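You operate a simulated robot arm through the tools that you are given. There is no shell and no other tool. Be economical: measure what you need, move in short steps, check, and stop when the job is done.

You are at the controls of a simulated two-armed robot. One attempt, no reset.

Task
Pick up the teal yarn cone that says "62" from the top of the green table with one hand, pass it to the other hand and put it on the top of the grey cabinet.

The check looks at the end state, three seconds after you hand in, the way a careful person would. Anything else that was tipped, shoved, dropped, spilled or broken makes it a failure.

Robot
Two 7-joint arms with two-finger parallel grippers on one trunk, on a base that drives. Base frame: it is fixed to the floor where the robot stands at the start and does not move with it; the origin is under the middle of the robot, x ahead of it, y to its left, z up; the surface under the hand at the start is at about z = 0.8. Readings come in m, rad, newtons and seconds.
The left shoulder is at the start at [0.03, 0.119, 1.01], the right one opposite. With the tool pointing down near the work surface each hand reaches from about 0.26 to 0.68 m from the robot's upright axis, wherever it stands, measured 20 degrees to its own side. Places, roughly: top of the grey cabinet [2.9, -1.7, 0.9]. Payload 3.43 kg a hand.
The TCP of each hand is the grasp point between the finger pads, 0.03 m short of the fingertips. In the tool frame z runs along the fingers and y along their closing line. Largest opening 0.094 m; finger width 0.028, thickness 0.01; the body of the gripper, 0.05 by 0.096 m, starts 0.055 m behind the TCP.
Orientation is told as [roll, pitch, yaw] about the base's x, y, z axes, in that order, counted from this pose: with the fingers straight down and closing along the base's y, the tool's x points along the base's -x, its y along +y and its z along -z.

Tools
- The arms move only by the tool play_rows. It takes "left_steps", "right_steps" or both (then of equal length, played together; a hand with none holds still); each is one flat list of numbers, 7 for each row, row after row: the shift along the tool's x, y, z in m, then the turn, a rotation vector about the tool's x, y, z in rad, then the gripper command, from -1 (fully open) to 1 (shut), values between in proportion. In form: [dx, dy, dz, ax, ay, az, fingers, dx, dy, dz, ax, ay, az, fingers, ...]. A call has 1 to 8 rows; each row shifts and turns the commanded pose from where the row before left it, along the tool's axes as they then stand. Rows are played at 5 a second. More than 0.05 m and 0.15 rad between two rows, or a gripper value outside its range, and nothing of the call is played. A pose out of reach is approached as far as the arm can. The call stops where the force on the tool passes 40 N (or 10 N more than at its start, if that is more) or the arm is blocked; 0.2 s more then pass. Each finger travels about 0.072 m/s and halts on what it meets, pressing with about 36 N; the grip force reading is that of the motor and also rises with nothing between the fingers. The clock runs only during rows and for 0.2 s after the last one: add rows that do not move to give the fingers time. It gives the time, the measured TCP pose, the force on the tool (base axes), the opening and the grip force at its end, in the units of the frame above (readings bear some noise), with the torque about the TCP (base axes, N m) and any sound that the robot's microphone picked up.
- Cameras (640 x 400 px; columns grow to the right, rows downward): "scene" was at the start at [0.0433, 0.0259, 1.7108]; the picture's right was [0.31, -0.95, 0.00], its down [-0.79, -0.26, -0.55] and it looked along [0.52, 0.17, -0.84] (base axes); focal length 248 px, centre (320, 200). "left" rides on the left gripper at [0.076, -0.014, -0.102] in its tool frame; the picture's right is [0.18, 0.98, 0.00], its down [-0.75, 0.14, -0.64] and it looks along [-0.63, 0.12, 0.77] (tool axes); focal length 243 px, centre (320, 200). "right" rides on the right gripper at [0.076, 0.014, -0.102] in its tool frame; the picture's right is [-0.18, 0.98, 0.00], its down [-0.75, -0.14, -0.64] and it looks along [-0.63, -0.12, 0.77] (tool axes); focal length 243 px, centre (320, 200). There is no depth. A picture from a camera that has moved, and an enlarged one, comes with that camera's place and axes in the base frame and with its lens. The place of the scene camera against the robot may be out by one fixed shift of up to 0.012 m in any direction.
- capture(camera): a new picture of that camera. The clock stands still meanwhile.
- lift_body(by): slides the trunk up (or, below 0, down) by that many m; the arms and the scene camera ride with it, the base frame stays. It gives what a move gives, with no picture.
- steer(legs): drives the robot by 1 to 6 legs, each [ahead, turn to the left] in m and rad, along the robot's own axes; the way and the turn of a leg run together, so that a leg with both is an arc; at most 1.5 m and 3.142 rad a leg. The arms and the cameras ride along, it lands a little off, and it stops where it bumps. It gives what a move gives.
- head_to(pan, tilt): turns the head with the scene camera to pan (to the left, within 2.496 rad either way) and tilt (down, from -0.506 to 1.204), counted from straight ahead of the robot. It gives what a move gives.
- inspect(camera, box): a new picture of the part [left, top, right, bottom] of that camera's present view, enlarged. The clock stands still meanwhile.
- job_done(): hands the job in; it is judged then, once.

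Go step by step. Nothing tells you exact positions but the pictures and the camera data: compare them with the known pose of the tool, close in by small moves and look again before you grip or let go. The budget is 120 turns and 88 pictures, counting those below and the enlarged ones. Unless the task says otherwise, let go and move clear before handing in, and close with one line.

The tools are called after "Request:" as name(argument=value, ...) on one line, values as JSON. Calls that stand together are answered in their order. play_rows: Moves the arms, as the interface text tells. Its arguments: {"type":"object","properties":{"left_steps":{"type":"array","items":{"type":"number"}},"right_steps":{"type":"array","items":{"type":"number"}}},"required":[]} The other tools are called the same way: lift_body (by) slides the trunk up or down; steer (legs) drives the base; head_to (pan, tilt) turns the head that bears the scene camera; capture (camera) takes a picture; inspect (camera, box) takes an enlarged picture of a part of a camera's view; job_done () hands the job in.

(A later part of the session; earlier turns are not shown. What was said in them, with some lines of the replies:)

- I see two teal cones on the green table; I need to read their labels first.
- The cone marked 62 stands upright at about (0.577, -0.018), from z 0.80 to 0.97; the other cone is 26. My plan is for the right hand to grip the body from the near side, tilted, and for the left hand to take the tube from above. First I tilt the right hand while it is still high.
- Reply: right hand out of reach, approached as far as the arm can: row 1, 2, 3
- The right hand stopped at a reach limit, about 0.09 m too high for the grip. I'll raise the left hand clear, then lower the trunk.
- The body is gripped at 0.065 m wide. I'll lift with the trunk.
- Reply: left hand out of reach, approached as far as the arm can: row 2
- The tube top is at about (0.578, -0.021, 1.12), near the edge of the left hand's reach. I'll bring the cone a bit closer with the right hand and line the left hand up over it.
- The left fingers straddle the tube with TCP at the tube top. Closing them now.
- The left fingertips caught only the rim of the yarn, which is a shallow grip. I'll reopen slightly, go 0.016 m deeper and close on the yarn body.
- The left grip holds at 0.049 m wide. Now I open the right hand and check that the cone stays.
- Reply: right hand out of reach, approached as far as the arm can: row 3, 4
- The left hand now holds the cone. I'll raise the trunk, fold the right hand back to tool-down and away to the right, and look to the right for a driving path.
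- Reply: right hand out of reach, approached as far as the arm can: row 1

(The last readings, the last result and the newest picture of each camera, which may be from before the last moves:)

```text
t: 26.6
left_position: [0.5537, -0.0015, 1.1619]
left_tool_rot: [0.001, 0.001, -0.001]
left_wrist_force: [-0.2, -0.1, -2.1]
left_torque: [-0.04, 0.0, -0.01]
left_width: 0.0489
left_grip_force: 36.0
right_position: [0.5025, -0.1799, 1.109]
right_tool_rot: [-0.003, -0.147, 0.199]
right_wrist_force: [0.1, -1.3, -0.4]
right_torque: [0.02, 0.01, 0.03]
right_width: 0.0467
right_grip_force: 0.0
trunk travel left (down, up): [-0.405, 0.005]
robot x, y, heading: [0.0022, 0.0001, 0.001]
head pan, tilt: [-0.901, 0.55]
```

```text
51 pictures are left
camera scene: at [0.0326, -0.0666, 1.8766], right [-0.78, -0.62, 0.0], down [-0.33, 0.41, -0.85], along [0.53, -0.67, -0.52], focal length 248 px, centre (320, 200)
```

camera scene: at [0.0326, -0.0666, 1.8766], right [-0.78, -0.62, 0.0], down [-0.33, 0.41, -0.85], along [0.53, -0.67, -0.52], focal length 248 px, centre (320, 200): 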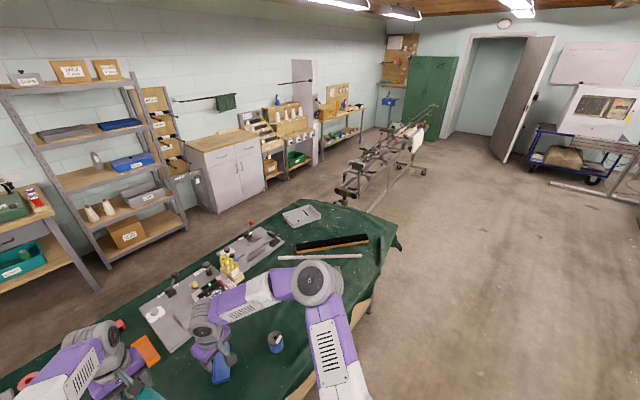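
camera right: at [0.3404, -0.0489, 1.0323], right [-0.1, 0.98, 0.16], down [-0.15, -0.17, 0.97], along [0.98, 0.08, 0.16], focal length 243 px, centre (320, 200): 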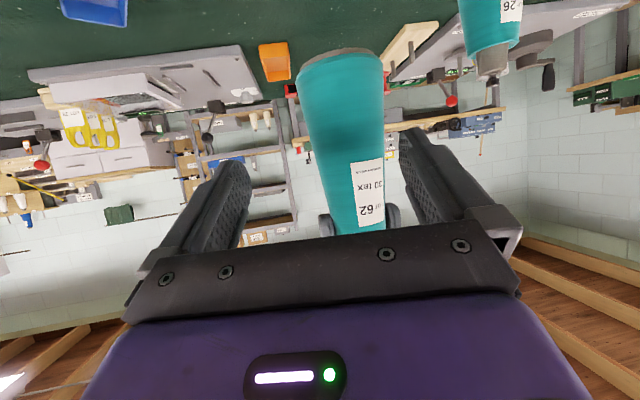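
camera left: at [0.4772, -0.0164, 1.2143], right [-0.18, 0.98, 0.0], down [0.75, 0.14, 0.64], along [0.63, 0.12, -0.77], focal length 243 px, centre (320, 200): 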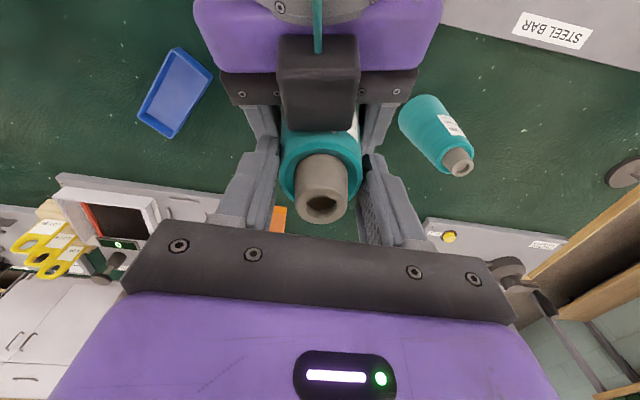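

The straight way right is narrowed by a machine beyond the table's end. The left way looks about 1.6 m wide, so I'll pull the hands in and look left and behind before driving.

Request:
play_rows(left_steps=[0.025, 0.02, 0, 0, 0, 0, 1, 0.025, 0.02, 0, 0, 0, 0, 1, 0.025, 0.02, 0, 0, 0, 0, 1, 0.025, 0.02, 0, 0, 0, 0, 1, 0.025, 0.02, 0, 0, 0, 0, 1, 0.025, 0.02, 0, 0, 0, 0, 1], right_steps=[0.02, -0.01, 0, 0, 0.05, 0, 0, 0.02, -0.01, 0, 0, 0.05, 0, 0, 0.02, -0.01, 0, 0, 0.05, 0, 0, 0.02, 0, 0, 0, 0, 0, 0, 0.02, 0, 0, 0, 0, 0, 0, 0.02, 0, 0, 0, 0, 0, 0])

Request:
head_to(pan=1.1, tilt=0.6)

Request:
capture(camera="scene")

Request:
head_to(pan=2.4, tilt=0.6)

Request:
capture(camera="scene")

```text
t: 28.0
left_position: [0.4006, 0.1177, 1.161]
left_tool_rot: [-0.002, -0.003, 0.0]
left_wrist_force: [0.7, -0.2, -2.9]
left_torque: [-0.03, -0.01, -0.01]
left_width: 0.0489
left_grip_force: 36.9
right_position: [0.3887, -0.2305, 1.1062]
right_tool_rot: [-0.002, 0.002, 0.197]
right_wrist_force: [-0.5, 0.3, 0.1]
right_torque: [-0.01, -0.02, 0.02]
right_width: 0.0469
right_grip_force: 0.2
trunk travel left (down, up): [-0.405, 0.005]
robot x, y, heading: [-0.0033, 0.0023, -0.001]
head pan, tilt: [-0.901, 0.55]
```

```text
t: 30.0
left_position: [0.4016, 0.1179, 1.1603]
left_tool_rot: [0.001, 0.0, 0.0]
left_wrist_force: [-0.3, -0.1, -2.0]
left_torque: [0.0, -0.02, 0.0]
left_width: 0.0487
left_grip_force: 35.7
right_position: [0.3907, -0.2324, 1.1062]
right_tool_rot: [-0.003, 0.003, 0.197]
right_wrist_force: [-0.2, -0.3, 0.0]
right_torque: [0.0, 0.02, 0.02]
right_width: 0.0469
right_grip_force: 0.0
trunk travel left (down, up): [-0.405, 0.005]
robot x, y, heading: [-0.003, -0.0017, -0.001]
head pan, tilt: [1.1, 0.6]
```

```text
50 pictures are left
camera scene: at [0.0169, 0.0826, 1.8721], right [0.89, -0.45, 0.0], down [-0.26, -0.5, -0.83], along [0.37, 0.73, -0.56], focal length 248 px, centre (320, 200)
```

scene: 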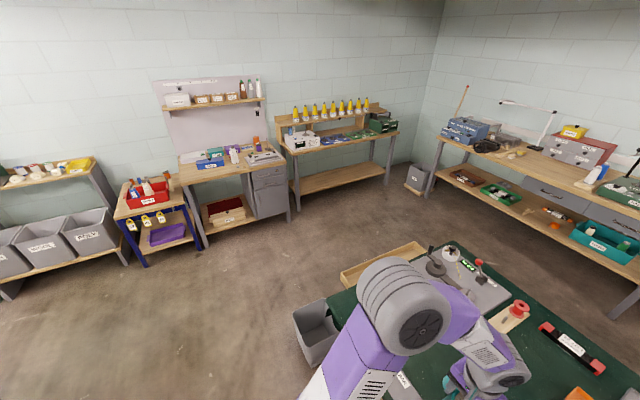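

```text
t: 31.4
left_position: [0.4034, 0.1177, 1.1607]
left_tool_rot: [0.0, 0.0, 0.001]
left_wrist_force: [0.4, 0.2, -3.1]
left_torque: [0.03, 0.0, 0.0]
left_width: 0.0487
left_grip_force: 36.3
right_position: [0.3894, -0.232, 1.1064]
right_tool_rot: [-0.001, 0.004, 0.198]
right_wrist_force: [0.1, -0.4, -0.1]
right_torque: [-0.01, 0.03, 0.02]
right_width: 0.0469
right_grip_force: 0.0
trunk travel left (down, up): [-0.405, 0.005]
robot x, y, heading: [-0.0025, -0.001, -0.001]
head pan, tilt: [2.4, 0.6]
```

```text
49 pictures are left
camera scene: at [-0.0884, 0.0636, 1.8721], right [0.68, 0.74, 0.0], down [0.42, -0.38, -0.83], along [-0.61, 0.56, -0.56], focal length 248 px, centre (320, 200)
```

scene: 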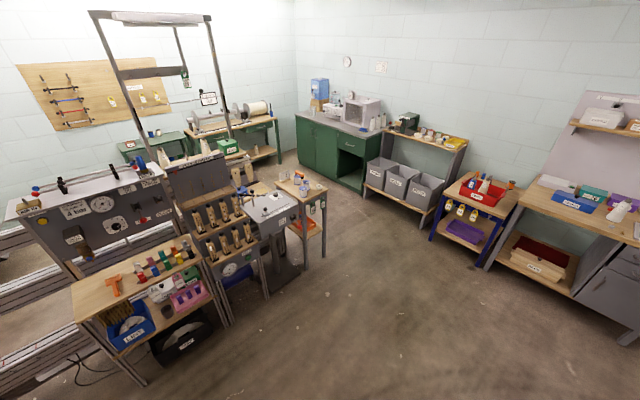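

The left side is open: desks start at y ≈ 2.25, the table ends at y ≈ 0.9, and there's a floor bin near (0.4, 0.9). I'll back off, turn left and drive to y ≈ 1.58.

Request:
steer(legs=[[-0.3, 0], [0, 1.571], [0.8, 0]])

Request:
head_to(pan=-0.6, tilt=0.6)

Request:
capture(camera="scene")

```text
t: 41.3
left_position: [-0.4558, 1.2069, 1.1609]
left_tool_rot: [0.0, 0.001, 1.602]
left_wrist_force: [-0.1, -0.9, -2.3]
left_torque: [0.01, -0.01, 0.0]
left_width: 0.0487
left_grip_force: 36.0
right_position: [-0.1061, 1.2062, 1.1072]
right_tool_rot: [-0.001, 0.002, 1.8]
right_wrist_force: [-1.2, 0.2, 0.1]
right_torque: [0.01, -0.03, 0.01]
right_width: 0.0468
right_grip_force: 0.1
trunk travel left (down, up): [-0.405, 0.005]
robot x, y, heading: [-0.325, 0.8063, 1.596]
head pan, tilt: [2.4, 0.6]
```

```text
t: 43.9
left_position: [-0.4563, 1.2068, 1.1609]
left_tool_rot: [-0.001, 0.001, 1.602]
left_wrist_force: [0.7, -0.2, -3.6]
left_torque: [0.0, 0.0, 0.0]
left_width: 0.0488
left_grip_force: 36.1
right_position: [-0.1069, 1.205, 1.106]
right_tool_rot: [-0.001, 0.005, 1.797]
right_wrist_force: [1.2, 0.2, -0.4]
right_torque: [0.0, 0.0, 0.01]
right_width: 0.0471
right_grip_force: 0.1
trunk travel left (down, up): [-0.405, 0.005]
robot x, y, heading: [-0.3263, 0.8094, 1.604]
head pan, tilt: [-0.6, 0.6]
```

```text
48 pictures are left
camera scene: at [-0.2707, 0.8567, 1.8721], right [0.84, -0.54, 0.0], down [-0.3, -0.48, -0.83], along [0.44, 0.7, -0.56], focal length 248 px, centre (320, 200)
```

scene: 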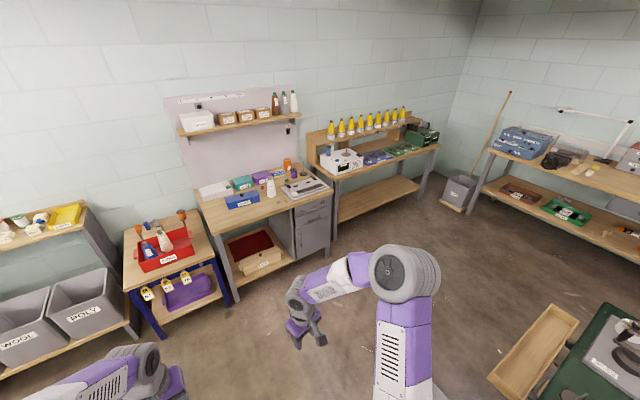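

Request:
steer(legs=[[0.73, 0], [0, -1.6], [1.2, 0]])

Request:
head_to(pan=-0.5, tilt=0.6)

Request:
capture(camera="scene")

```text
t: 57.5
left_position: [1.2653, 1.6894, 1.1603]
left_tool_rot: [-0.001, -0.001, 0.024]
left_wrist_force: [0.0, 0.3, -2.1]
left_torque: [-0.02, 0.01, 0.03]
left_width: 0.0489
left_grip_force: 36.5
right_position: [1.2606, 1.3397, 1.1067]
right_tool_rot: [-0.003, 0.004, 0.222]
right_wrist_force: [0.4, 0.6, -0.4]
right_torque: [-0.01, -0.01, 0.03]
right_width: 0.0469
right_grip_force: 0.1
trunk travel left (down, up): [-0.405, 0.005]
robot x, y, heading: [0.8662, 1.5631, 0.021]
head pan, tilt: [-0.6, 0.6]
```

```text
t: 58.1
left_position: [1.2661, 1.6893, 1.1607]
left_tool_rot: [-0.001, 0.0, 0.024]
left_wrist_force: [-0.3, 0.1, -2.9]
left_torque: [-0.01, 0.01, -0.01]
left_width: 0.0488
left_grip_force: 36.4
right_position: [1.2613, 1.3388, 1.1066]
right_tool_rot: [-0.001, 0.003, 0.221]
right_wrist_force: [-1.1, 0.0, -0.2]
right_torque: [-0.03, -0.01, 0.03]
right_width: 0.0468
right_grip_force: 0.1
trunk travel left (down, up): [-0.405, 0.005]
robot x, y, heading: [0.8672, 1.5612, 0.022]
head pan, tilt: [-0.499, 0.6]
```

```text
47 pictures are left
camera scene: at [0.9212, 1.5248, 1.8721], right [-0.46, -0.89, 0.0], down [-0.5, 0.26, -0.82], along [0.73, -0.38, -0.57], focal length 248 px, centre (320, 200)
```

scene: 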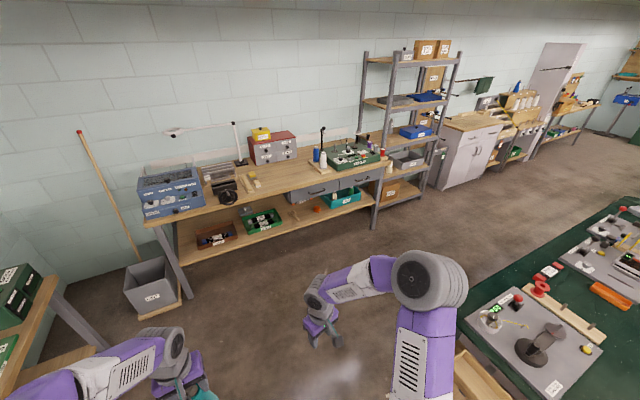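

Request:
steer(legs=[[1.02, 0], [0, -1.59], [1.5, 0]])

Request:
head_to(pan=0.2, tilt=0.6)

Request:
capture(camera="scene")

```text
t: 74.4
left_position: [2.0013, -0.3457, 1.16]
left_tool_rot: [-0.001, 0.0, -1.575]
left_wrist_force: [-0.4, 0.2, -1.6]
left_torque: [-0.01, 0.01, 0.0]
left_width: 0.0483
left_grip_force: 35.5
right_position: [1.6518, -0.3318, 1.1066]
right_tool_rot: [-0.001, 0.003, -1.381]
right_wrist_force: [-0.7, -0.5, 0.4]
right_torque: [-0.01, -0.03, 0.02]
right_width: 0.047
right_grip_force: 0.1
trunk travel left (down, up): [-0.405, 0.005]
robot x, y, heading: [1.8853, 0.0547, -1.574]
head pan, tilt: [-0.499, 0.6]
```

```text
t: 75.5
left_position: [2.0009, -0.3456, 1.1605]
left_tool_rot: [0.0, -0.001, -1.577]
left_wrist_force: [0.1, 0.1, -2.5]
left_torque: [-0.03, -0.05, -0.03]
left_width: 0.0483
left_grip_force: 35.7
right_position: [1.6524, -0.3316, 1.1052]
right_tool_rot: [-0.002, 0.004, -1.378]
right_wrist_force: [-0.5, 0.1, -0.1]
right_torque: [0.01, 0.0, 0.01]
right_width: 0.0472
right_grip_force: 0.1
trunk travel left (down, up): [-0.405, 0.005]
robot x, y, heading: [1.8857, 0.0608, -1.574]
head pan, tilt: [0.201, 0.6]
```

```text
46 pictures are left
camera scene: at [1.9099, 0.0037, 1.8721], right [-0.98, -0.19, 0.0], down [-0.11, 0.55, -0.82], along [0.16, -0.81, -0.57], focal length 248 px, centre (320, 200)
```

scene: 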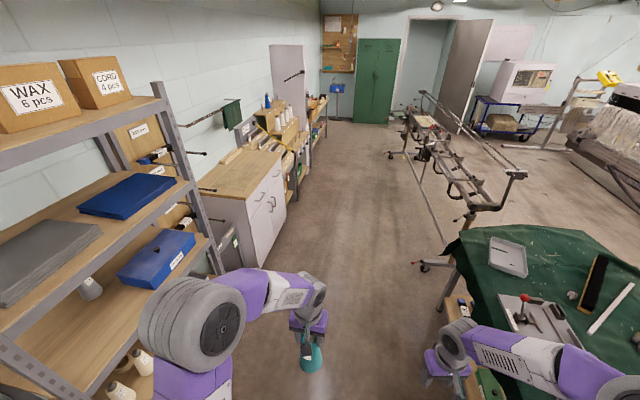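

Request:
steer(legs=[[1.2, 0], [0.56, 0], [0, 1.574]])

Request:
head_to(pan=0.0, tilt=0.6)

Request:
capture(camera="scene")

Request:
capture(camera="left")

```text
t: 88.3
left_position: [2.2709, -1.6124, 1.1612]
left_tool_rot: [0.001, -0.001, -0.021]
left_wrist_force: [0.4, -0.2, -2.8]
left_torque: [0.03, 0.0, -0.04]
left_width: 0.0483
left_grip_force: 36.3
right_position: [2.2494, -1.9608, 1.1069]
right_tool_rot: [-0.001, 0.004, 0.179]
right_wrist_force: [-0.1, 0.5, 0.4]
right_torque: [0.0, 0.01, -0.02]
right_width: 0.0469
right_grip_force: 0.0
trunk travel left (down, up): [-0.405, 0.005]
robot x, y, heading: [1.8622, -1.7215, -0.022]
head pan, tilt: [0.201, 0.6]
```

```text
t: 89.0
left_position: [2.2706, -1.6125, 1.1605]
left_tool_rot: [0.0, 0.0, -0.023]
left_wrist_force: [-0.5, -0.2, -2.5]
left_torque: [-0.02, -0.04, 0.01]
left_width: 0.0484
left_grip_force: 35.9
right_position: [2.2506, -1.9616, 1.107]
right_tool_rot: [-0.002, 0.003, 0.178]
right_wrist_force: [0.2, -0.6, -0.4]
right_torque: [0.0, 0.01, -0.01]
right_width: 0.047
right_grip_force: 0.1
trunk travel left (down, up): [-0.405, 0.005]
robot x, y, heading: [1.863, -1.7223, -0.017]
head pan, tilt: [0.0, 0.6]
```

```text
45 pictures are left
camera scene: at [1.9305, -1.7185, 1.8721], right [-0.02, -1.0, 0.0], down [-0.56, 0.01, -0.82], along [0.82, -0.02, -0.57], focal length 248 px, centre (320, 200)
```

scene: 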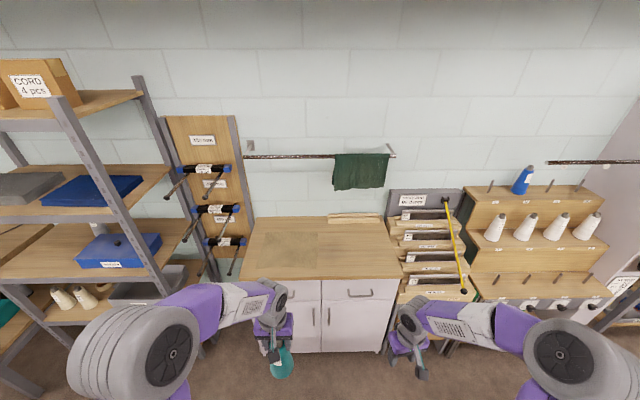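

```text
44 pictures are left
camera left: at [2.1928, -1.6254, 1.2631], right [-0.16, 0.99, 0.0], down [0.76, 0.13, 0.64], along [0.63, 0.11, -0.77], focal length 243 px, centre (320, 200)
```

left: 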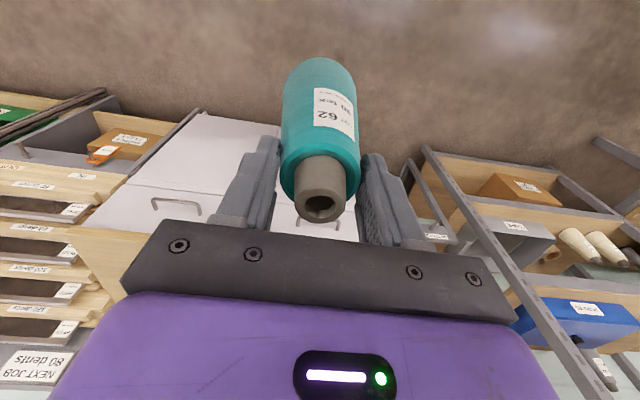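

The cabinet top (wooden, x ≈ 2.68–3.15, y ≈ -1.36 to -2.09) is clear apart from a thin strip at the back. I'll drive up to it and extend the arm.

Request:
steer(legs=[[0.38, 0.0]])

Request:
head_to(pan=0.1, tilt=0.75)

Request:
capture(camera="scene")

```text
t: 91.4
left_position: [2.6542, -1.6188, 1.1606]
left_tool_rot: [-0.001, -0.001, -0.02]
left_wrist_force: [-0.6, -0.1, -3.3]
left_torque: [-0.05, 0.02, 0.01]
left_width: 0.0483
left_grip_force: 36.0
right_position: [2.6346, -1.9683, 1.1062]
right_tool_rot: [-0.003, 0.003, 0.177]
right_wrist_force: [-0.2, -0.1, 0.4]
right_torque: [0.01, -0.01, 0.0]
right_width: 0.0467
right_grip_force: 0.0
trunk travel left (down, up): [-0.405, 0.005]
robot x, y, heading: [2.2461, -1.7293, -0.022]
head pan, tilt: [0.0, 0.6]
```

```text
t: 92.1
left_position: [2.6547, -1.6202, 1.1603]
left_tool_rot: [-0.001, -0.001, -0.021]
left_wrist_force: [0.3, 0.5, -2.5]
left_torque: [0.04, -0.01, 0.01]
left_width: 0.0482
left_grip_force: 36.3
right_position: [2.6352, -1.9682, 1.1063]
right_tool_rot: [-0.004, 0.004, 0.177]
right_wrist_force: [0.8, -0.8, 0.6]
right_torque: [-0.05, -0.03, -0.03]
right_width: 0.0471
right_grip_force: 0.1
trunk travel left (down, up): [-0.405, 0.005]
robot x, y, heading: [2.2478, -1.7286, -0.02]
head pan, tilt: [0.099, 0.75]
```

```text
43 pictures are left
camera scene: at [2.3092, -1.7178, 1.8592], right [0.08, -1.0, 0.0], down [-0.68, -0.05, -0.73], along [0.73, 0.06, -0.68], focal length 248 px, centre (320, 200)
```

scene: 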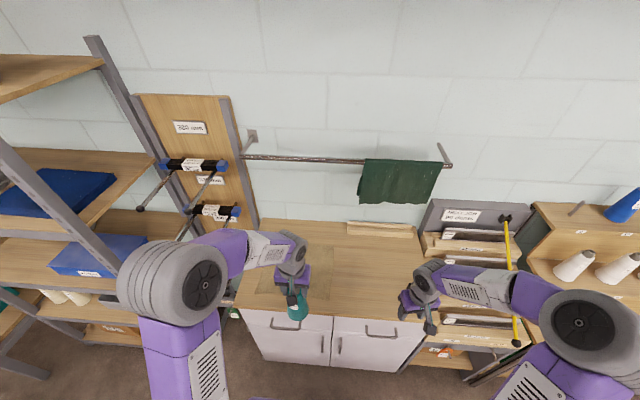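

Request:
play_rows(left_steps=[-0.035, 0, 0, 0, 0, 0, 1, -0.035, 0, 0, 0, 0, 0, 1, -0.035, 0, 0, 0, 0, 0, 1, -0.035, 0, 0, 0, 0, 0, 1, -0.035, 0, 0, 0, 0, 0, 1, -0.035, 0, 0, 0, 0, 0, 1, 0, 0, 0, 0, 0, 0, 1])

Request:
capture(camera="scene")

Request:
capture(camera="right")

Request:
capture(camera="left")

```text
t: 93.7
left_position: [2.8626, -1.6237, 1.1579]
left_tool_rot: [0.0, 0.002, -0.02]
left_wrist_force: [-0.2, 0.3, -2.4]
left_torque: [0.01, 0.01, 0.04]
left_width: 0.0479
left_grip_force: 36.0
right_position: [2.6348, -1.968, 1.1064]
right_tool_rot: [0.0, 0.002, 0.178]
right_wrist_force: [-0.6, -0.4, -0.2]
right_torque: [0.02, -0.01, -0.02]
right_width: 0.0469
right_grip_force: 0.0
trunk travel left (down, up): [-0.405, 0.005]
robot x, y, heading: [2.2514, -1.7278, -0.012]
head pan, tilt: [0.099, 0.75]
```

```text
42 pictures are left
camera scene: at [2.3074, -1.7176, 1.8593], right [0.08, -1.0, 0.0], down [-0.68, -0.05, -0.73], along [0.73, 0.06, -0.68], focal length 248 px, centre (320, 200)
```

scene: 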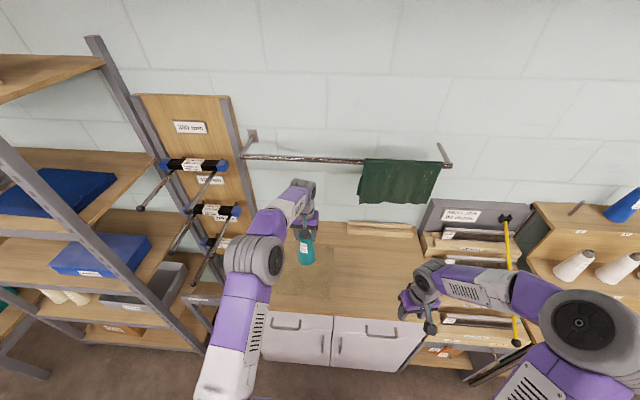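

```text
41 pictures are left
camera right: at [2.5574, -1.9685, 1.209], right [0.01, 1.0, 0.0], down [0.77, 0.0, 0.64], along [0.64, -0.01, -0.77], focal length 243 px, centre (320, 200)
```

right: 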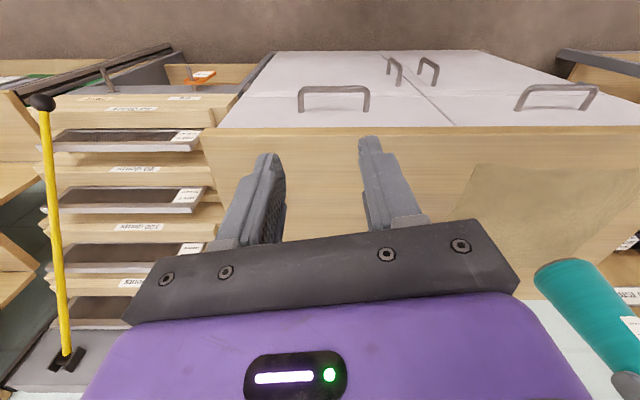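

```text
40 pictures are left
camera left: at [2.7861, -1.6373, 1.2606], right [-0.16, 0.99, 0.0], down [0.76, 0.13, 0.64], along [0.63, 0.11, -0.77], focal length 243 px, centre (320, 200)
```

left: 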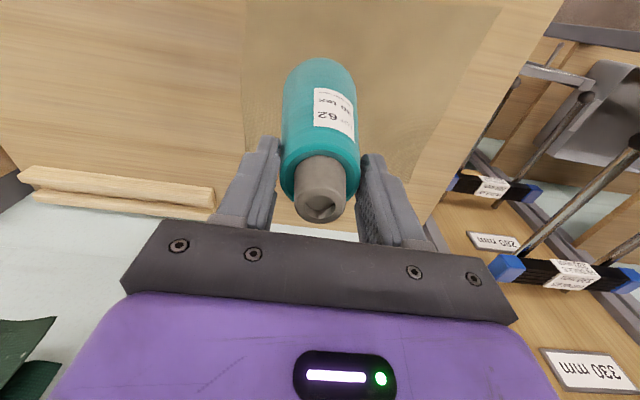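

Request:
inspect(camera="left", box=[200, 0, 520, 200])

Request:
inspect(camera="scene", box=[240, 210, 440, 330])

```text
2.00 times, centred on (360, 100) of left
camera zoom: at [2.7861, -1.6373, 1.2606], right [-0.16, 0.99, 0.0], down [0.76, 0.13, 0.64], along [0.63, 0.11, -0.77], focal length 485 px, centre (240, 400)
```

zoom: 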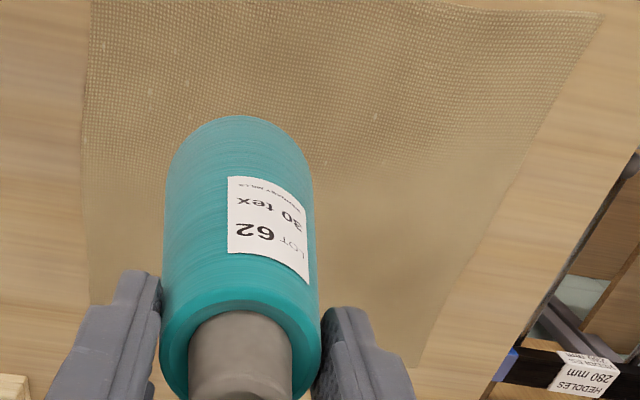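

```text
3.20 times, centred on (340, 270) of scene
camera zoom: at [2.3074, -1.7176, 1.8593], right [0.08, -1.0, 0.0], down [-0.68, -0.05, -0.73], along [0.73, 0.06, -0.68], focal length 795 px, centre (256, -24)
```

zoom: 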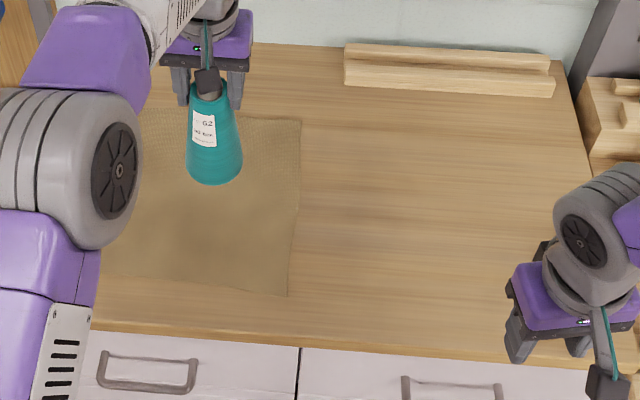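

There's a cloth mat under the cone. Bare wood to its right is a better spot, so I'll turn the robot slightly right.

Request:
steer(legs=[[0.0, -0.28]])

Request:
head_to(pan=0.05, tilt=0.75)

Request:
capture(camera="scene")

Request:
capture(camera="left")

```text
t: 95.1
left_position: [2.8694, -1.7992, 1.1583]
left_tool_rot: [0.0, 0.0, -0.303]
left_wrist_force: [-0.4, -1.5, -2.5]
left_torque: [0.02, -0.03, 0.03]
left_width: 0.048
left_grip_force: 36.1
right_position: [2.5529, -2.0661, 1.1078]
right_tool_rot: [-0.001, 0.004, -0.105]
right_wrist_force: [0.1, 0.6, 0.4]
right_torque: [-0.01, -0.01, 0.04]
right_width: 0.047
right_grip_force: 0.1
trunk travel left (down, up): [-0.405, 0.005]
robot x, y, heading: [2.2531, -1.725, -0.305]
head pan, tilt: [0.099, 0.75]
```

```text
t: 95.7
left_position: [2.8691, -1.7984, 1.1581]
left_tool_rot: [0.0, 0.002, -0.302]
left_wrist_force: [-0.4, 0.4, -3.2]
left_torque: [0.03, 0.01, 0.01]
left_width: 0.0483
left_grip_force: 36.0
right_position: [2.5524, -2.066, 1.1059]
right_tool_rot: [0.0, 0.003, -0.104]
right_wrist_force: [-0.4, -0.3, 0.0]
right_torque: [0.01, 0.04, -0.06]
right_width: 0.0472
right_grip_force: 0.1
trunk travel left (down, up): [-0.405, 0.005]
robot x, y, heading: [2.2531, -1.7306, -0.303]
head pan, tilt: [0.051, 0.75]
```

```text
37 pictures are left
camera scene: at [2.3077, -1.7371, 1.8592], right [-0.25, -0.97, 0.0], down [-0.66, 0.17, -0.73], along [0.71, -0.18, -0.68], focal length 248 px, centre (320, 200)
```

scene: 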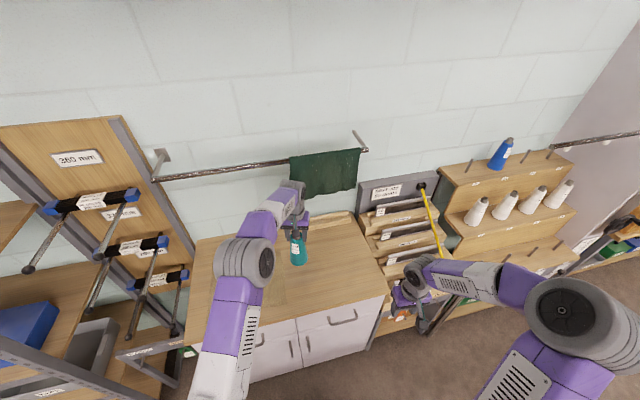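

```text
36 pictures are left
camera left: at [2.7913, -1.7912, 1.2601], right [0.12, 0.99, 0.0], down [0.76, -0.09, 0.64], along [0.64, -0.07, -0.77], focal length 243 px, centre (320, 200)
```

left: 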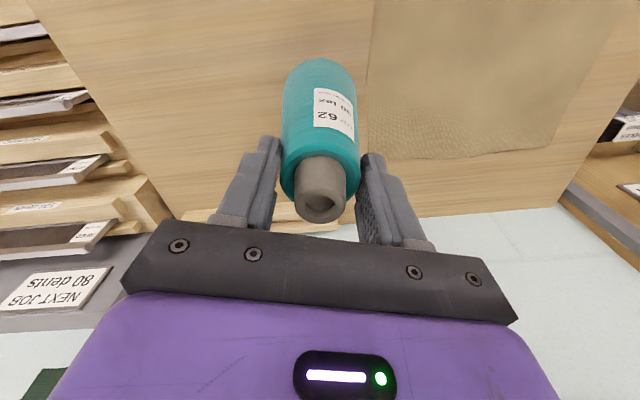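

Request:
play_rows(left_steps=[0, -0.015, 0.02, 0, 0, 0, 1, 0, 0, 0.02, 0, 0, 0, 1, 0, 0, 0.02, 0, 0, 0, 1, 0, 0, 0, 0, 0, 0, 1])

Request:
capture(camera="right")

Request:
inspect(camera="scene", box=[240, 200, 400, 300])

```text
t: 96.7
left_position: [2.8648, -1.8136, 1.0987]
left_tool_rot: [-0.001, 0.0, -0.301]
left_wrist_force: [-0.2, 0.1, -3.3]
left_torque: [0.03, 0.01, -0.01]
left_width: 0.0482
left_grip_force: 36.4
right_position: [2.5534, -2.0662, 1.1062]
right_tool_rot: [-0.002, 0.003, -0.102]
right_wrist_force: [0.7, 0.4, -0.6]
right_torque: [0.01, 0.0, -0.02]
right_width: 0.0468
right_grip_force: 0.0
trunk travel left (down, up): [-0.405, 0.005]
robot x, y, heading: [2.2485, -1.7295, -0.304]
head pan, tilt: [0.051, 0.75]
```

```text
35 pictures are left
camera right: at [2.4794, -2.0451, 1.2087], right [0.28, 0.96, 0.0], down [0.74, -0.22, 0.64], along [0.61, -0.18, -0.77], focal length 243 px, centre (320, 200)
```

right: 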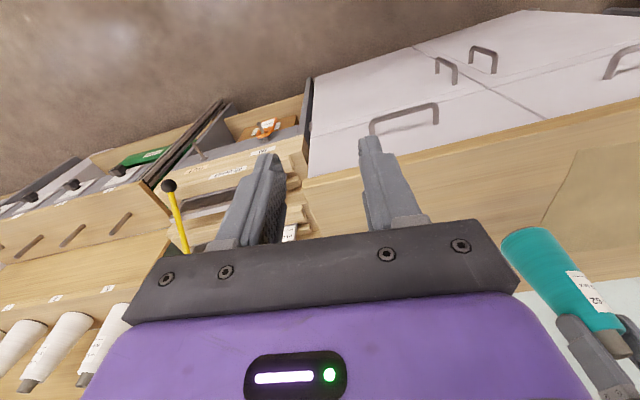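

```text
4.00 times, centred on (320, 250) of scene
camera zoom: at [2.3076, -1.7368, 1.8592], right [-0.25, -0.97, 0.0], down [-0.66, 0.17, -0.73], along [0.71, -0.18, -0.68], focal length 994 px, centre (320, 0)
```

zoom: 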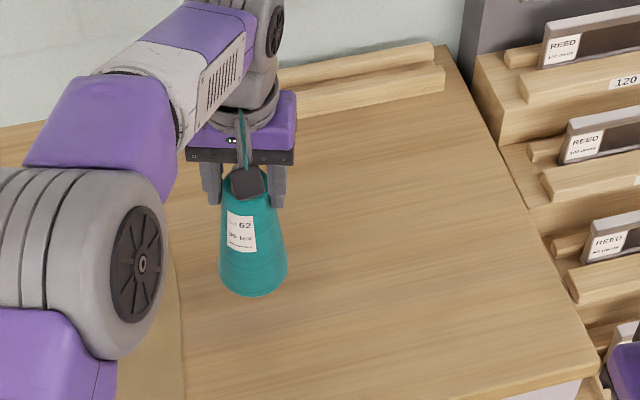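

Request:
play_rows(left_steps=[0, 0, 0.015, 0, 0, 0, 1, 0, 0, 0.01, 0, 0, 0, 1, 0, 0, 0.005, 0, 0, 0, 1, 0, 0, 0, 0, 0, 0, 1])

Request:
inspect(camera="right", box=[480, 180, 640, 300])

```text
t: 97.7
left_position: [2.8644, -1.8141, 1.0661]
left_tool_rot: [0.0, 0.0, -0.301]
left_wrist_force: [-0.1, -0.5, -1.7]
left_torque: [-0.02, 0.0, 0.01]
left_width: 0.0482
left_grip_force: 35.8
right_position: [2.5533, -2.0674, 1.1058]
right_tool_rot: [-0.004, 0.003, -0.104]
right_wrist_force: [0.0, 1.0, 0.4]
right_torque: [0.0, 0.0, -0.01]
right_width: 0.0471
right_grip_force: 0.1
trunk travel left (down, up): [-0.405, 0.005]
robot x, y, heading: [2.2507, -1.7271, -0.302]
head pan, tilt: [0.051, 0.75]
```

```text
3.33 times, centred on (560, 240) of right
camera zoom: at [2.4796, -2.045, 1.2087], right [0.28, 0.96, 0.0], down [0.74, -0.22, 0.64], along [0.61, -0.18, -0.77], focal length 809 px, centre (-480, 67)
```

zoom: 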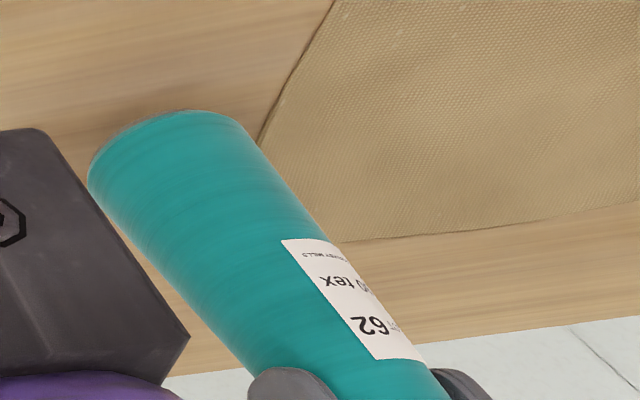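

Request:
play_rows(left_steps=[0, 0, 0.004, 0, 0, 0, 1, 0, 0, 0.003, 0, 0, 0, 1, 0, 0, 0, 0, 0, 0, 1])

Request:
inspect(camera="right", box=[480, 180, 640, 300])

```text
t: 98.5
left_position: [2.8649, -1.8127, 1.0592]
left_tool_rot: [-0.001, 0.0, -0.302]
left_wrist_force: [0.1, 0.2, -2.1]
left_torque: [-0.01, 0.0, 0.01]
left_width: 0.0485
left_grip_force: 36.0
right_position: [2.5533, -2.0659, 1.1062]
right_tool_rot: [0.0, 0.005, -0.102]
right_wrist_force: [0.8, 1.1, 0.6]
right_torque: [0.0, 0.0, -0.01]
right_width: 0.0471
right_grip_force: 0.1
trunk travel left (down, up): [-0.405, 0.005]
robot x, y, heading: [2.2484, -1.7308, -0.301]
head pan, tilt: [0.051, 0.75]
```

```text
3.33 times, centred on (560, 240) of right
camera zoom: at [2.4796, -2.045, 1.2087], right [0.28, 0.96, 0.0], down [0.74, -0.22, 0.64], along [0.61, -0.18, -0.77], focal length 809 px, centre (-480, 67)
```

zoom: 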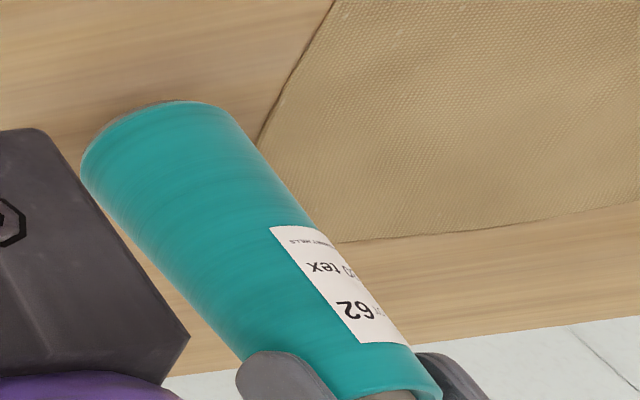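

Request:
play_rows(left_steps=[0, 0, 0.003, 0, 0, 0, 1, 0, 0, 0.003, 0, 0, 0, 1, 0, 0, 0, 0, 0, 0, 1])

```text
t: 99.3
left_position: [2.8647, -1.814, 1.055]
left_tool_rot: [0.0, 0.002, -0.303]
left_wrist_force: [-0.3, -0.2, -1.7]
left_torque: [-0.04, 0.01, -0.03]
left_width: 0.0483
left_grip_force: 36.2
right_position: [2.5547, -2.0662, 1.1063]
right_tool_rot: [-0.002, 0.005, -0.103]
right_wrist_force: [-0.4, 0.3, 0.5]
right_torque: [0.01, -0.02, -0.02]
right_width: 0.0471
right_grip_force: 0.0
trunk travel left (down, up): [-0.405, 0.005]
robot x, y, heading: [2.2466, -1.7286, -0.307]
head pan, tilt: [0.051, 0.75]
```

Request:
play_rows(left_steps=[0, 0, 0.003, 0, 0, 0, 1, 0, 0, 0, 0, 0, 0, 1])

Request:
play_rows(left_steps=[0, 0, 0.002, 0, 0, 0, 1, 0, 0, 0, 0, 0, 0, 1])

Request:
inspect(camera="right", box=[480, 180, 640, 300])

```text
t: 99.9
left_position: [2.8651, -1.8132, 1.0521]
left_tool_rot: [0.0, 0.001, -0.303]
left_wrist_force: [0.6, -0.7, -2.4]
left_torque: [0.02, 0.02, -0.03]
left_width: 0.048
left_grip_force: 36.0
right_position: [2.5531, -2.0664, 1.1073]
right_tool_rot: [-0.001, 0.004, -0.104]
right_wrist_force: [0.1, 0.2, -1.0]
right_torque: [-0.02, 0.03, -0.01]
right_width: 0.0472
right_grip_force: 0.0
trunk travel left (down, up): [-0.405, 0.005]
robot x, y, heading: [2.2483, -1.7276, -0.303]
head pan, tilt: [0.051, 0.75]
```

```text
t: 100.5
left_position: [2.8649, -1.8141, 1.0491]
left_tool_rot: [0.001, 0.001, -0.301]
left_wrist_force: [0.8, -0.3, -2.3]
left_torque: [0.02, 0.0, -0.01]
left_width: 0.0483
left_grip_force: 36.4
right_position: [2.5531, -2.0657, 1.106]
right_tool_rot: [-0.001, 0.003, -0.102]
right_wrist_force: [0.6, -0.6, 1.1]
right_torque: [-0.02, 0.04, -0.01]
right_width: 0.0468
right_grip_force: 0.1
trunk travel left (down, up): [-0.405, 0.005]
robot x, y, heading: [2.2492, -1.7314, -0.302]
head pan, tilt: [0.051, 0.75]
```

```text
3.33 times, centred on (560, 240) of right
camera zoom: at [2.4796, -2.045, 1.2087], right [0.28, 0.96, 0.0], down [0.74, -0.22, 0.64], along [0.61, -0.18, -0.77], focal length 809 px, centre (-480, 67)
```

zoom: 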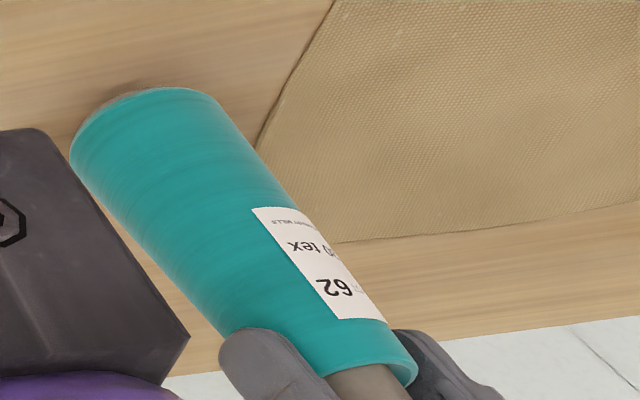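

Request:
play_rows(left_steps=[0, 0, 0.003, 0, 0, 0, 1, 0, 0, 0, 0, 0, 0, 1])

Request:
play_rows(left_steps=[0, 0, 0.003, 0, 0, 0, 1, 0, 0, 0, 0, 0, 0, 1])

Request:
inspect(camera="right", box=[480, 180, 640, 300])

```text
t: 101.1
left_position: [2.8656, -1.8141, 1.0474]
left_tool_rot: [0.0, 0.0, -0.301]
left_wrist_force: [0.2, 0.9, -1.7]
left_torque: [0.04, 0.0, -0.02]
left_width: 0.0483
left_grip_force: 36.0
right_position: [2.5532, -2.0663, 1.1056]
right_tool_rot: [0.001, 0.002, -0.103]
right_wrist_force: [-0.2, -0.4, -0.8]
right_torque: [0.0, 0.03, -0.01]
right_width: 0.0471
right_grip_force: 0.1
trunk travel left (down, up): [-0.405, 0.005]
robot x, y, heading: [2.252, -1.7249, -0.303]
head pan, tilt: [0.051, 0.75]
```

```text
t: 101.7
left_position: [2.8659, -1.8131, 1.0437]
left_tool_rot: [-0.001, 0.001, -0.304]
left_wrist_force: [-0.5, 0.4, -3.0]
left_torque: [0.03, -0.02, 0.0]
left_width: 0.048
left_grip_force: 35.6
right_position: [2.5531, -2.0667, 1.1069]
right_tool_rot: [-0.003, 0.004, -0.103]
right_wrist_force: [0.5, -0.6, 0.4]
right_torque: [0.02, 0.01, -0.04]
right_width: 0.0473
right_grip_force: 0.0
trunk travel left (down, up): [-0.405, 0.005]
robot x, y, heading: [2.2497, -1.7294, -0.304]
head pan, tilt: [0.051, 0.75]
```

```text
3.33 times, centred on (560, 240) of right
camera zoom: at [2.4795, -2.045, 1.2087], right [0.28, 0.96, 0.0], down [0.74, -0.22, 0.64], along [0.61, -0.18, -0.77], focal length 809 px, centre (-480, 67)
```

zoom: 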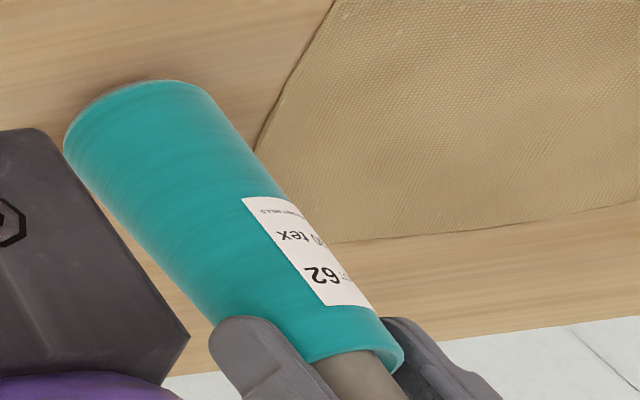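

Request:
play_rows(left_steps=[0, 0, 0.003, 0, 0, 0, 1, 0, 0, 0, 0, 0, 0, 1])

Request:
play_rows(left_steps=[0, 0, 0.002, 0, 0, 0, 1, 0, 0, 0, 0, 0, 0, 1])

Request:
inspect(camera="right", box=[480, 180, 560, 240])

```text
t: 102.3
left_position: [2.8654, -1.8139, 1.0418]
left_tool_rot: [0.001, 0.002, -0.304]
left_wrist_force: [0.3, 0.0, -2.9]
left_torque: [0.0, -0.02, -0.03]
left_width: 0.0485
left_grip_force: 35.6
right_position: [2.5533, -2.0661, 1.1066]
right_tool_rot: [-0.002, 0.005, -0.102]
right_wrist_force: [-0.4, -0.6, -0.3]
right_torque: [-0.01, -0.04, 0.01]
right_width: 0.0469
right_grip_force: 0.1
trunk travel left (down, up): [-0.405, 0.005]
robot x, y, heading: [2.2474, -1.7258, -0.303]
head pan, tilt: [0.051, 0.75]
```

```text
t: 102.9
left_position: [2.8651, -1.8124, 1.038]
left_tool_rot: [-0.001, 0.001, -0.302]
left_wrist_force: [0.2, 0.2, -3.0]
left_torque: [-0.01, -0.03, 0.0]
left_width: 0.0481
left_grip_force: 35.5
right_position: [2.5536, -2.0678, 1.1054]
right_tool_rot: [-0.001, 0.004, -0.104]
right_wrist_force: [-0.4, -0.2, 0.2]
right_torque: [0.02, 0.01, 0.0]
right_width: 0.0469
right_grip_force: 0.0
trunk travel left (down, up): [-0.405, 0.005]
robot x, y, heading: [2.2494, -1.7284, -0.302]
head pan, tilt: [0.051, 0.75]
```

```text
6.67 times, centred on (520, 210) of right
camera zoom: at [2.4796, -2.045, 1.2087], right [0.28, 0.96, 0.0], down [0.74, -0.22, 0.64], along [0.61, -0.18, -0.77], focal length 1618 px, centre (-1013, 133)
```

zoom: 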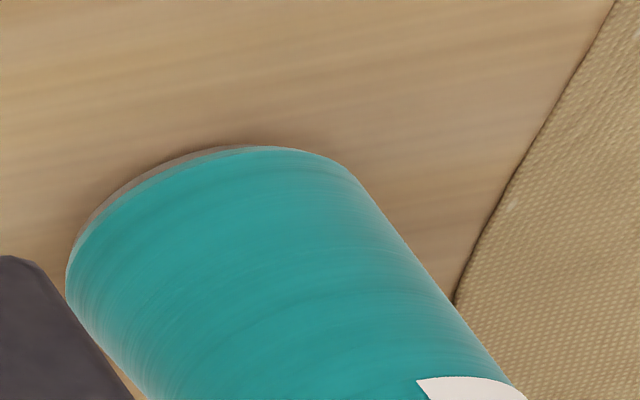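

Request:
play_rows(left_steps=[0, 0, 0.003, 0, 0, 0, 1, 0, 0, 0, 0, 0, 0, 1])

Request:
play_rows(left_steps=[0, 0, 0.003, 0, 0, 0, 1, 0, 0, 0, 0, 0, 0, 1])

Request:
inspect(camera="right", box=[480, 180, 560, 240])

```text
t: 103.5
left_position: [2.8653, -1.8136, 1.0359]
left_tool_rot: [-0.001, 0.0, -0.302]
left_wrist_force: [-0.1, -0.6, -4.1]
left_torque: [-0.02, 0.03, -0.03]
left_width: 0.0482
left_grip_force: 35.8
right_position: [2.5523, -2.0667, 1.107]
right_tool_rot: [-0.001, 0.003, -0.103]
right_wrist_force: [0.2, -0.4, -0.6]
right_torque: [0.01, -0.02, 0.0]
right_width: 0.0472
right_grip_force: 0.0
trunk travel left (down, up): [-0.405, 0.005]
robot x, y, heading: [2.2523, -1.7272, -0.301]
head pan, tilt: [0.051, 0.75]
```

```text
t: 104.1
left_position: [2.8642, -1.8141, 1.0359]
left_tool_rot: [-0.001, -0.004, -0.302]
left_wrist_force: [-0.7, -0.5, 12.6]
left_torque: [0.45, 0.41, 0.03]
left_width: 0.0484
left_grip_force: 35.8
right_position: [2.5528, -2.0658, 1.1062]
right_tool_rot: [-0.002, 0.001, -0.103]
right_wrist_force: [-0.4, -0.3, -0.7]
right_torque: [0.0, 0.0, -0.02]
right_width: 0.0469
right_grip_force: 0.1
trunk travel left (down, up): [-0.405, 0.005]
robot x, y, heading: [2.2449, -1.733, -0.301]
head pan, tilt: [0.051, 0.75]
```

```text
6.67 times, centred on (520, 210) of right
camera zoom: at [2.4784, -2.0449, 1.2092], right [0.28, 0.96, 0.0], down [0.74, -0.22, 0.64], along [0.61, -0.18, -0.77], focal length 1618 px, centre (-1013, 133)
```

zoom: 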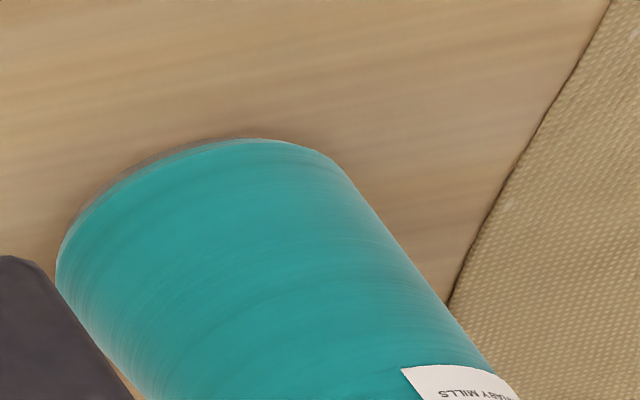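

The cone has touched the top (12.6 N). I'll ease up 2 mm to relieve the push, then open gently.

Request:
play_rows(left_steps=[0, 0, -0.002, 0, 0, 0, 1, 0, 0, 0, 0, 0, 0, 1])

Request:
play_rows(left_steps=[0, 0, 0, 0, 0, 0, -0.05, 0, 0, 0, 0, 0, 0, -0.15, 0, 0, 0, 0, 0, 0, -0.5, 0, 0, 0, 0, 0, 0, -1, 0, 0, 0, 0, 0, 0, -1])

Request:
capture(camera="left")

Request:
capture(camera="right")

```text
t: 104.7
left_position: [2.8651, -1.8144, 1.0343]
left_tool_rot: [0.0, 0.0, -0.301]
left_wrist_force: [0.9, -0.6, 4.4]
left_torque: [0.09, -0.2, -0.07]
left_width: 0.0482
left_grip_force: 36.0
right_position: [2.5529, -2.0653, 1.1065]
right_tool_rot: [-0.001, 0.003, -0.103]
right_wrist_force: [-0.5, 0.3, 0.0]
right_torque: [-0.01, 0.04, 0.0]
right_width: 0.0471
right_grip_force: 0.1
trunk travel left (down, up): [-0.405, 0.005]
robot x, y, heading: [2.2511, -1.7276, -0.3]
head pan, tilt: [0.051, 0.75]
```

```text
t: 105.9
left_position: [2.8648, -1.8139, 1.0346]
left_tool_rot: [0.0, -0.001, -0.303]
left_wrist_force: [-0.4, -0.1, 0.0]
left_torque: [-0.02, -0.01, -0.01]
left_width: 0.0937
left_grip_force: 0.0
right_position: [2.5523, -2.0676, 1.1052]
right_tool_rot: [-0.001, 0.005, -0.104]
right_wrist_force: [-0.2, -0.1, -0.5]
right_torque: [0.03, -0.02, -0.03]
right_width: 0.0472
right_grip_force: 0.2
trunk travel left (down, up): [-0.405, 0.005]
robot x, y, heading: [2.251, -1.732, -0.304]
head pan, tilt: [0.051, 0.75]
```

```text
27 pictures are left
camera left: at [2.7876, -1.8056, 1.1379], right [0.12, 0.99, 0.0], down [0.76, -0.09, 0.64], along [0.64, -0.07, -0.77], focal length 243 px, centre (320, 200)
```

left: 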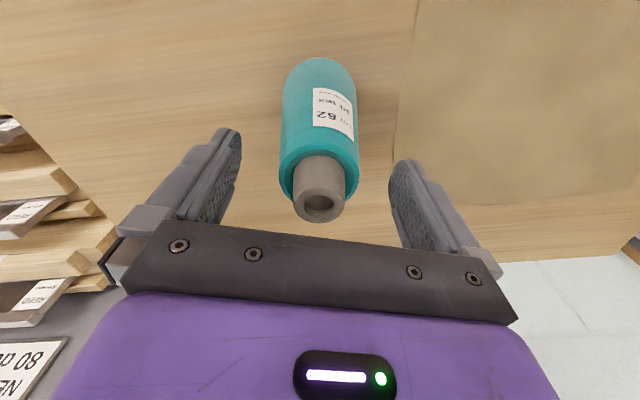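

```text
26 pictures are left
camera right: at [2.4794, -2.045, 1.2088], right [0.28, 0.96, 0.0], down [0.74, -0.22, 0.64], along [0.61, -0.18, -0.77], focal length 243 px, centre (320, 200)
```

right: 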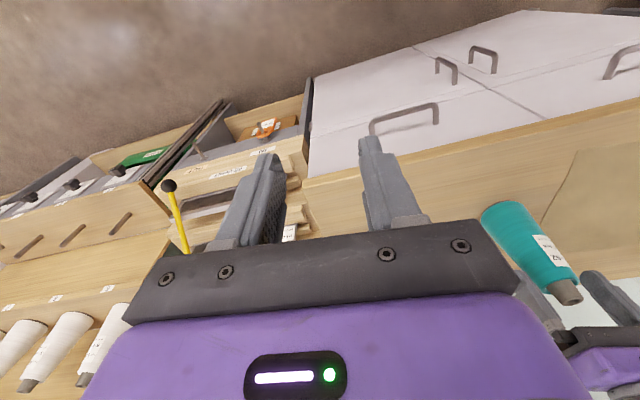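

The cone stands free. I'll lift the left hand straight up and check.

Request:
play_rows(left_steps=[0, 0, -0.02, 0, 0, 0, -1, 0, 0, -0.03, 0, 0, 0, -1, 0, 0, -0.04, 0, 0, 0, -1, 0, 0, -0.04, 0, 0, 0, -1, 0.04, 0, 0, 0, 0, 0, -1, 0.04, 0, 0, 0, 0, 0, -1, 0.04, 0, 0, 0, 0, 0, -1, 0, 0, 0, 0, 0, 0, -1])

Request:
capture(camera="scene")

Request:
capture(camera="left")

```text
t: 107.7
left_position: [2.7501, -1.7774, 1.1639]
left_tool_rot: [0.0, 0.002, -0.299]
left_wrist_force: [0.1, 0.0, 0.0]
left_torque: [0.0, 0.02, 0.0]
left_width: 0.0943
left_grip_force: 0.0
right_position: [2.5536, -2.0664, 1.106]
right_tool_rot: [-0.001, 0.003, -0.102]
right_wrist_force: [0.4, 0.2, 0.6]
right_torque: [-0.01, 0.0, 0.01]
right_width: 0.0468
right_grip_force: 0.0
trunk travel left (down, up): [-0.405, 0.005]
robot x, y, heading: [2.2521, -1.7271, -0.308]
head pan, tilt: [0.051, 0.75]
```

```text
25 pictures are left
camera scene: at [2.3085, -1.737, 1.8592], right [-0.25, -0.97, 0.0], down [-0.66, 0.17, -0.73], along [0.71, -0.18, -0.68], focal length 248 px, centre (320, 200)
```

scene: 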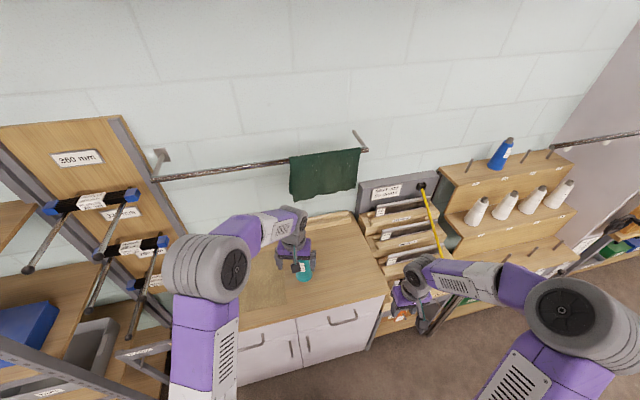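

```text
24 pictures are left
camera left: at [2.6724, -1.7695, 1.2664], right [0.12, 0.99, 0.0], down [0.76, -0.09, 0.64], along [0.64, -0.07, -0.77], focal length 243 px, centre (320, 200)
```

left: 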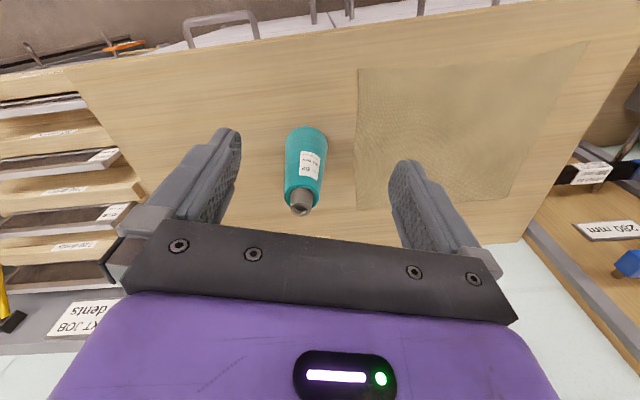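

The cone is standing upright on the bare wood of the cabinet top and both hands are clear. Handing in.

Request:
job_done()

```text
The job is handed in.
```

The teal cone marked "62" was picked up by the right hand, passed to the left, and now stands upright on top of the grey cabinet. Nothing else was seen to be disturbed.
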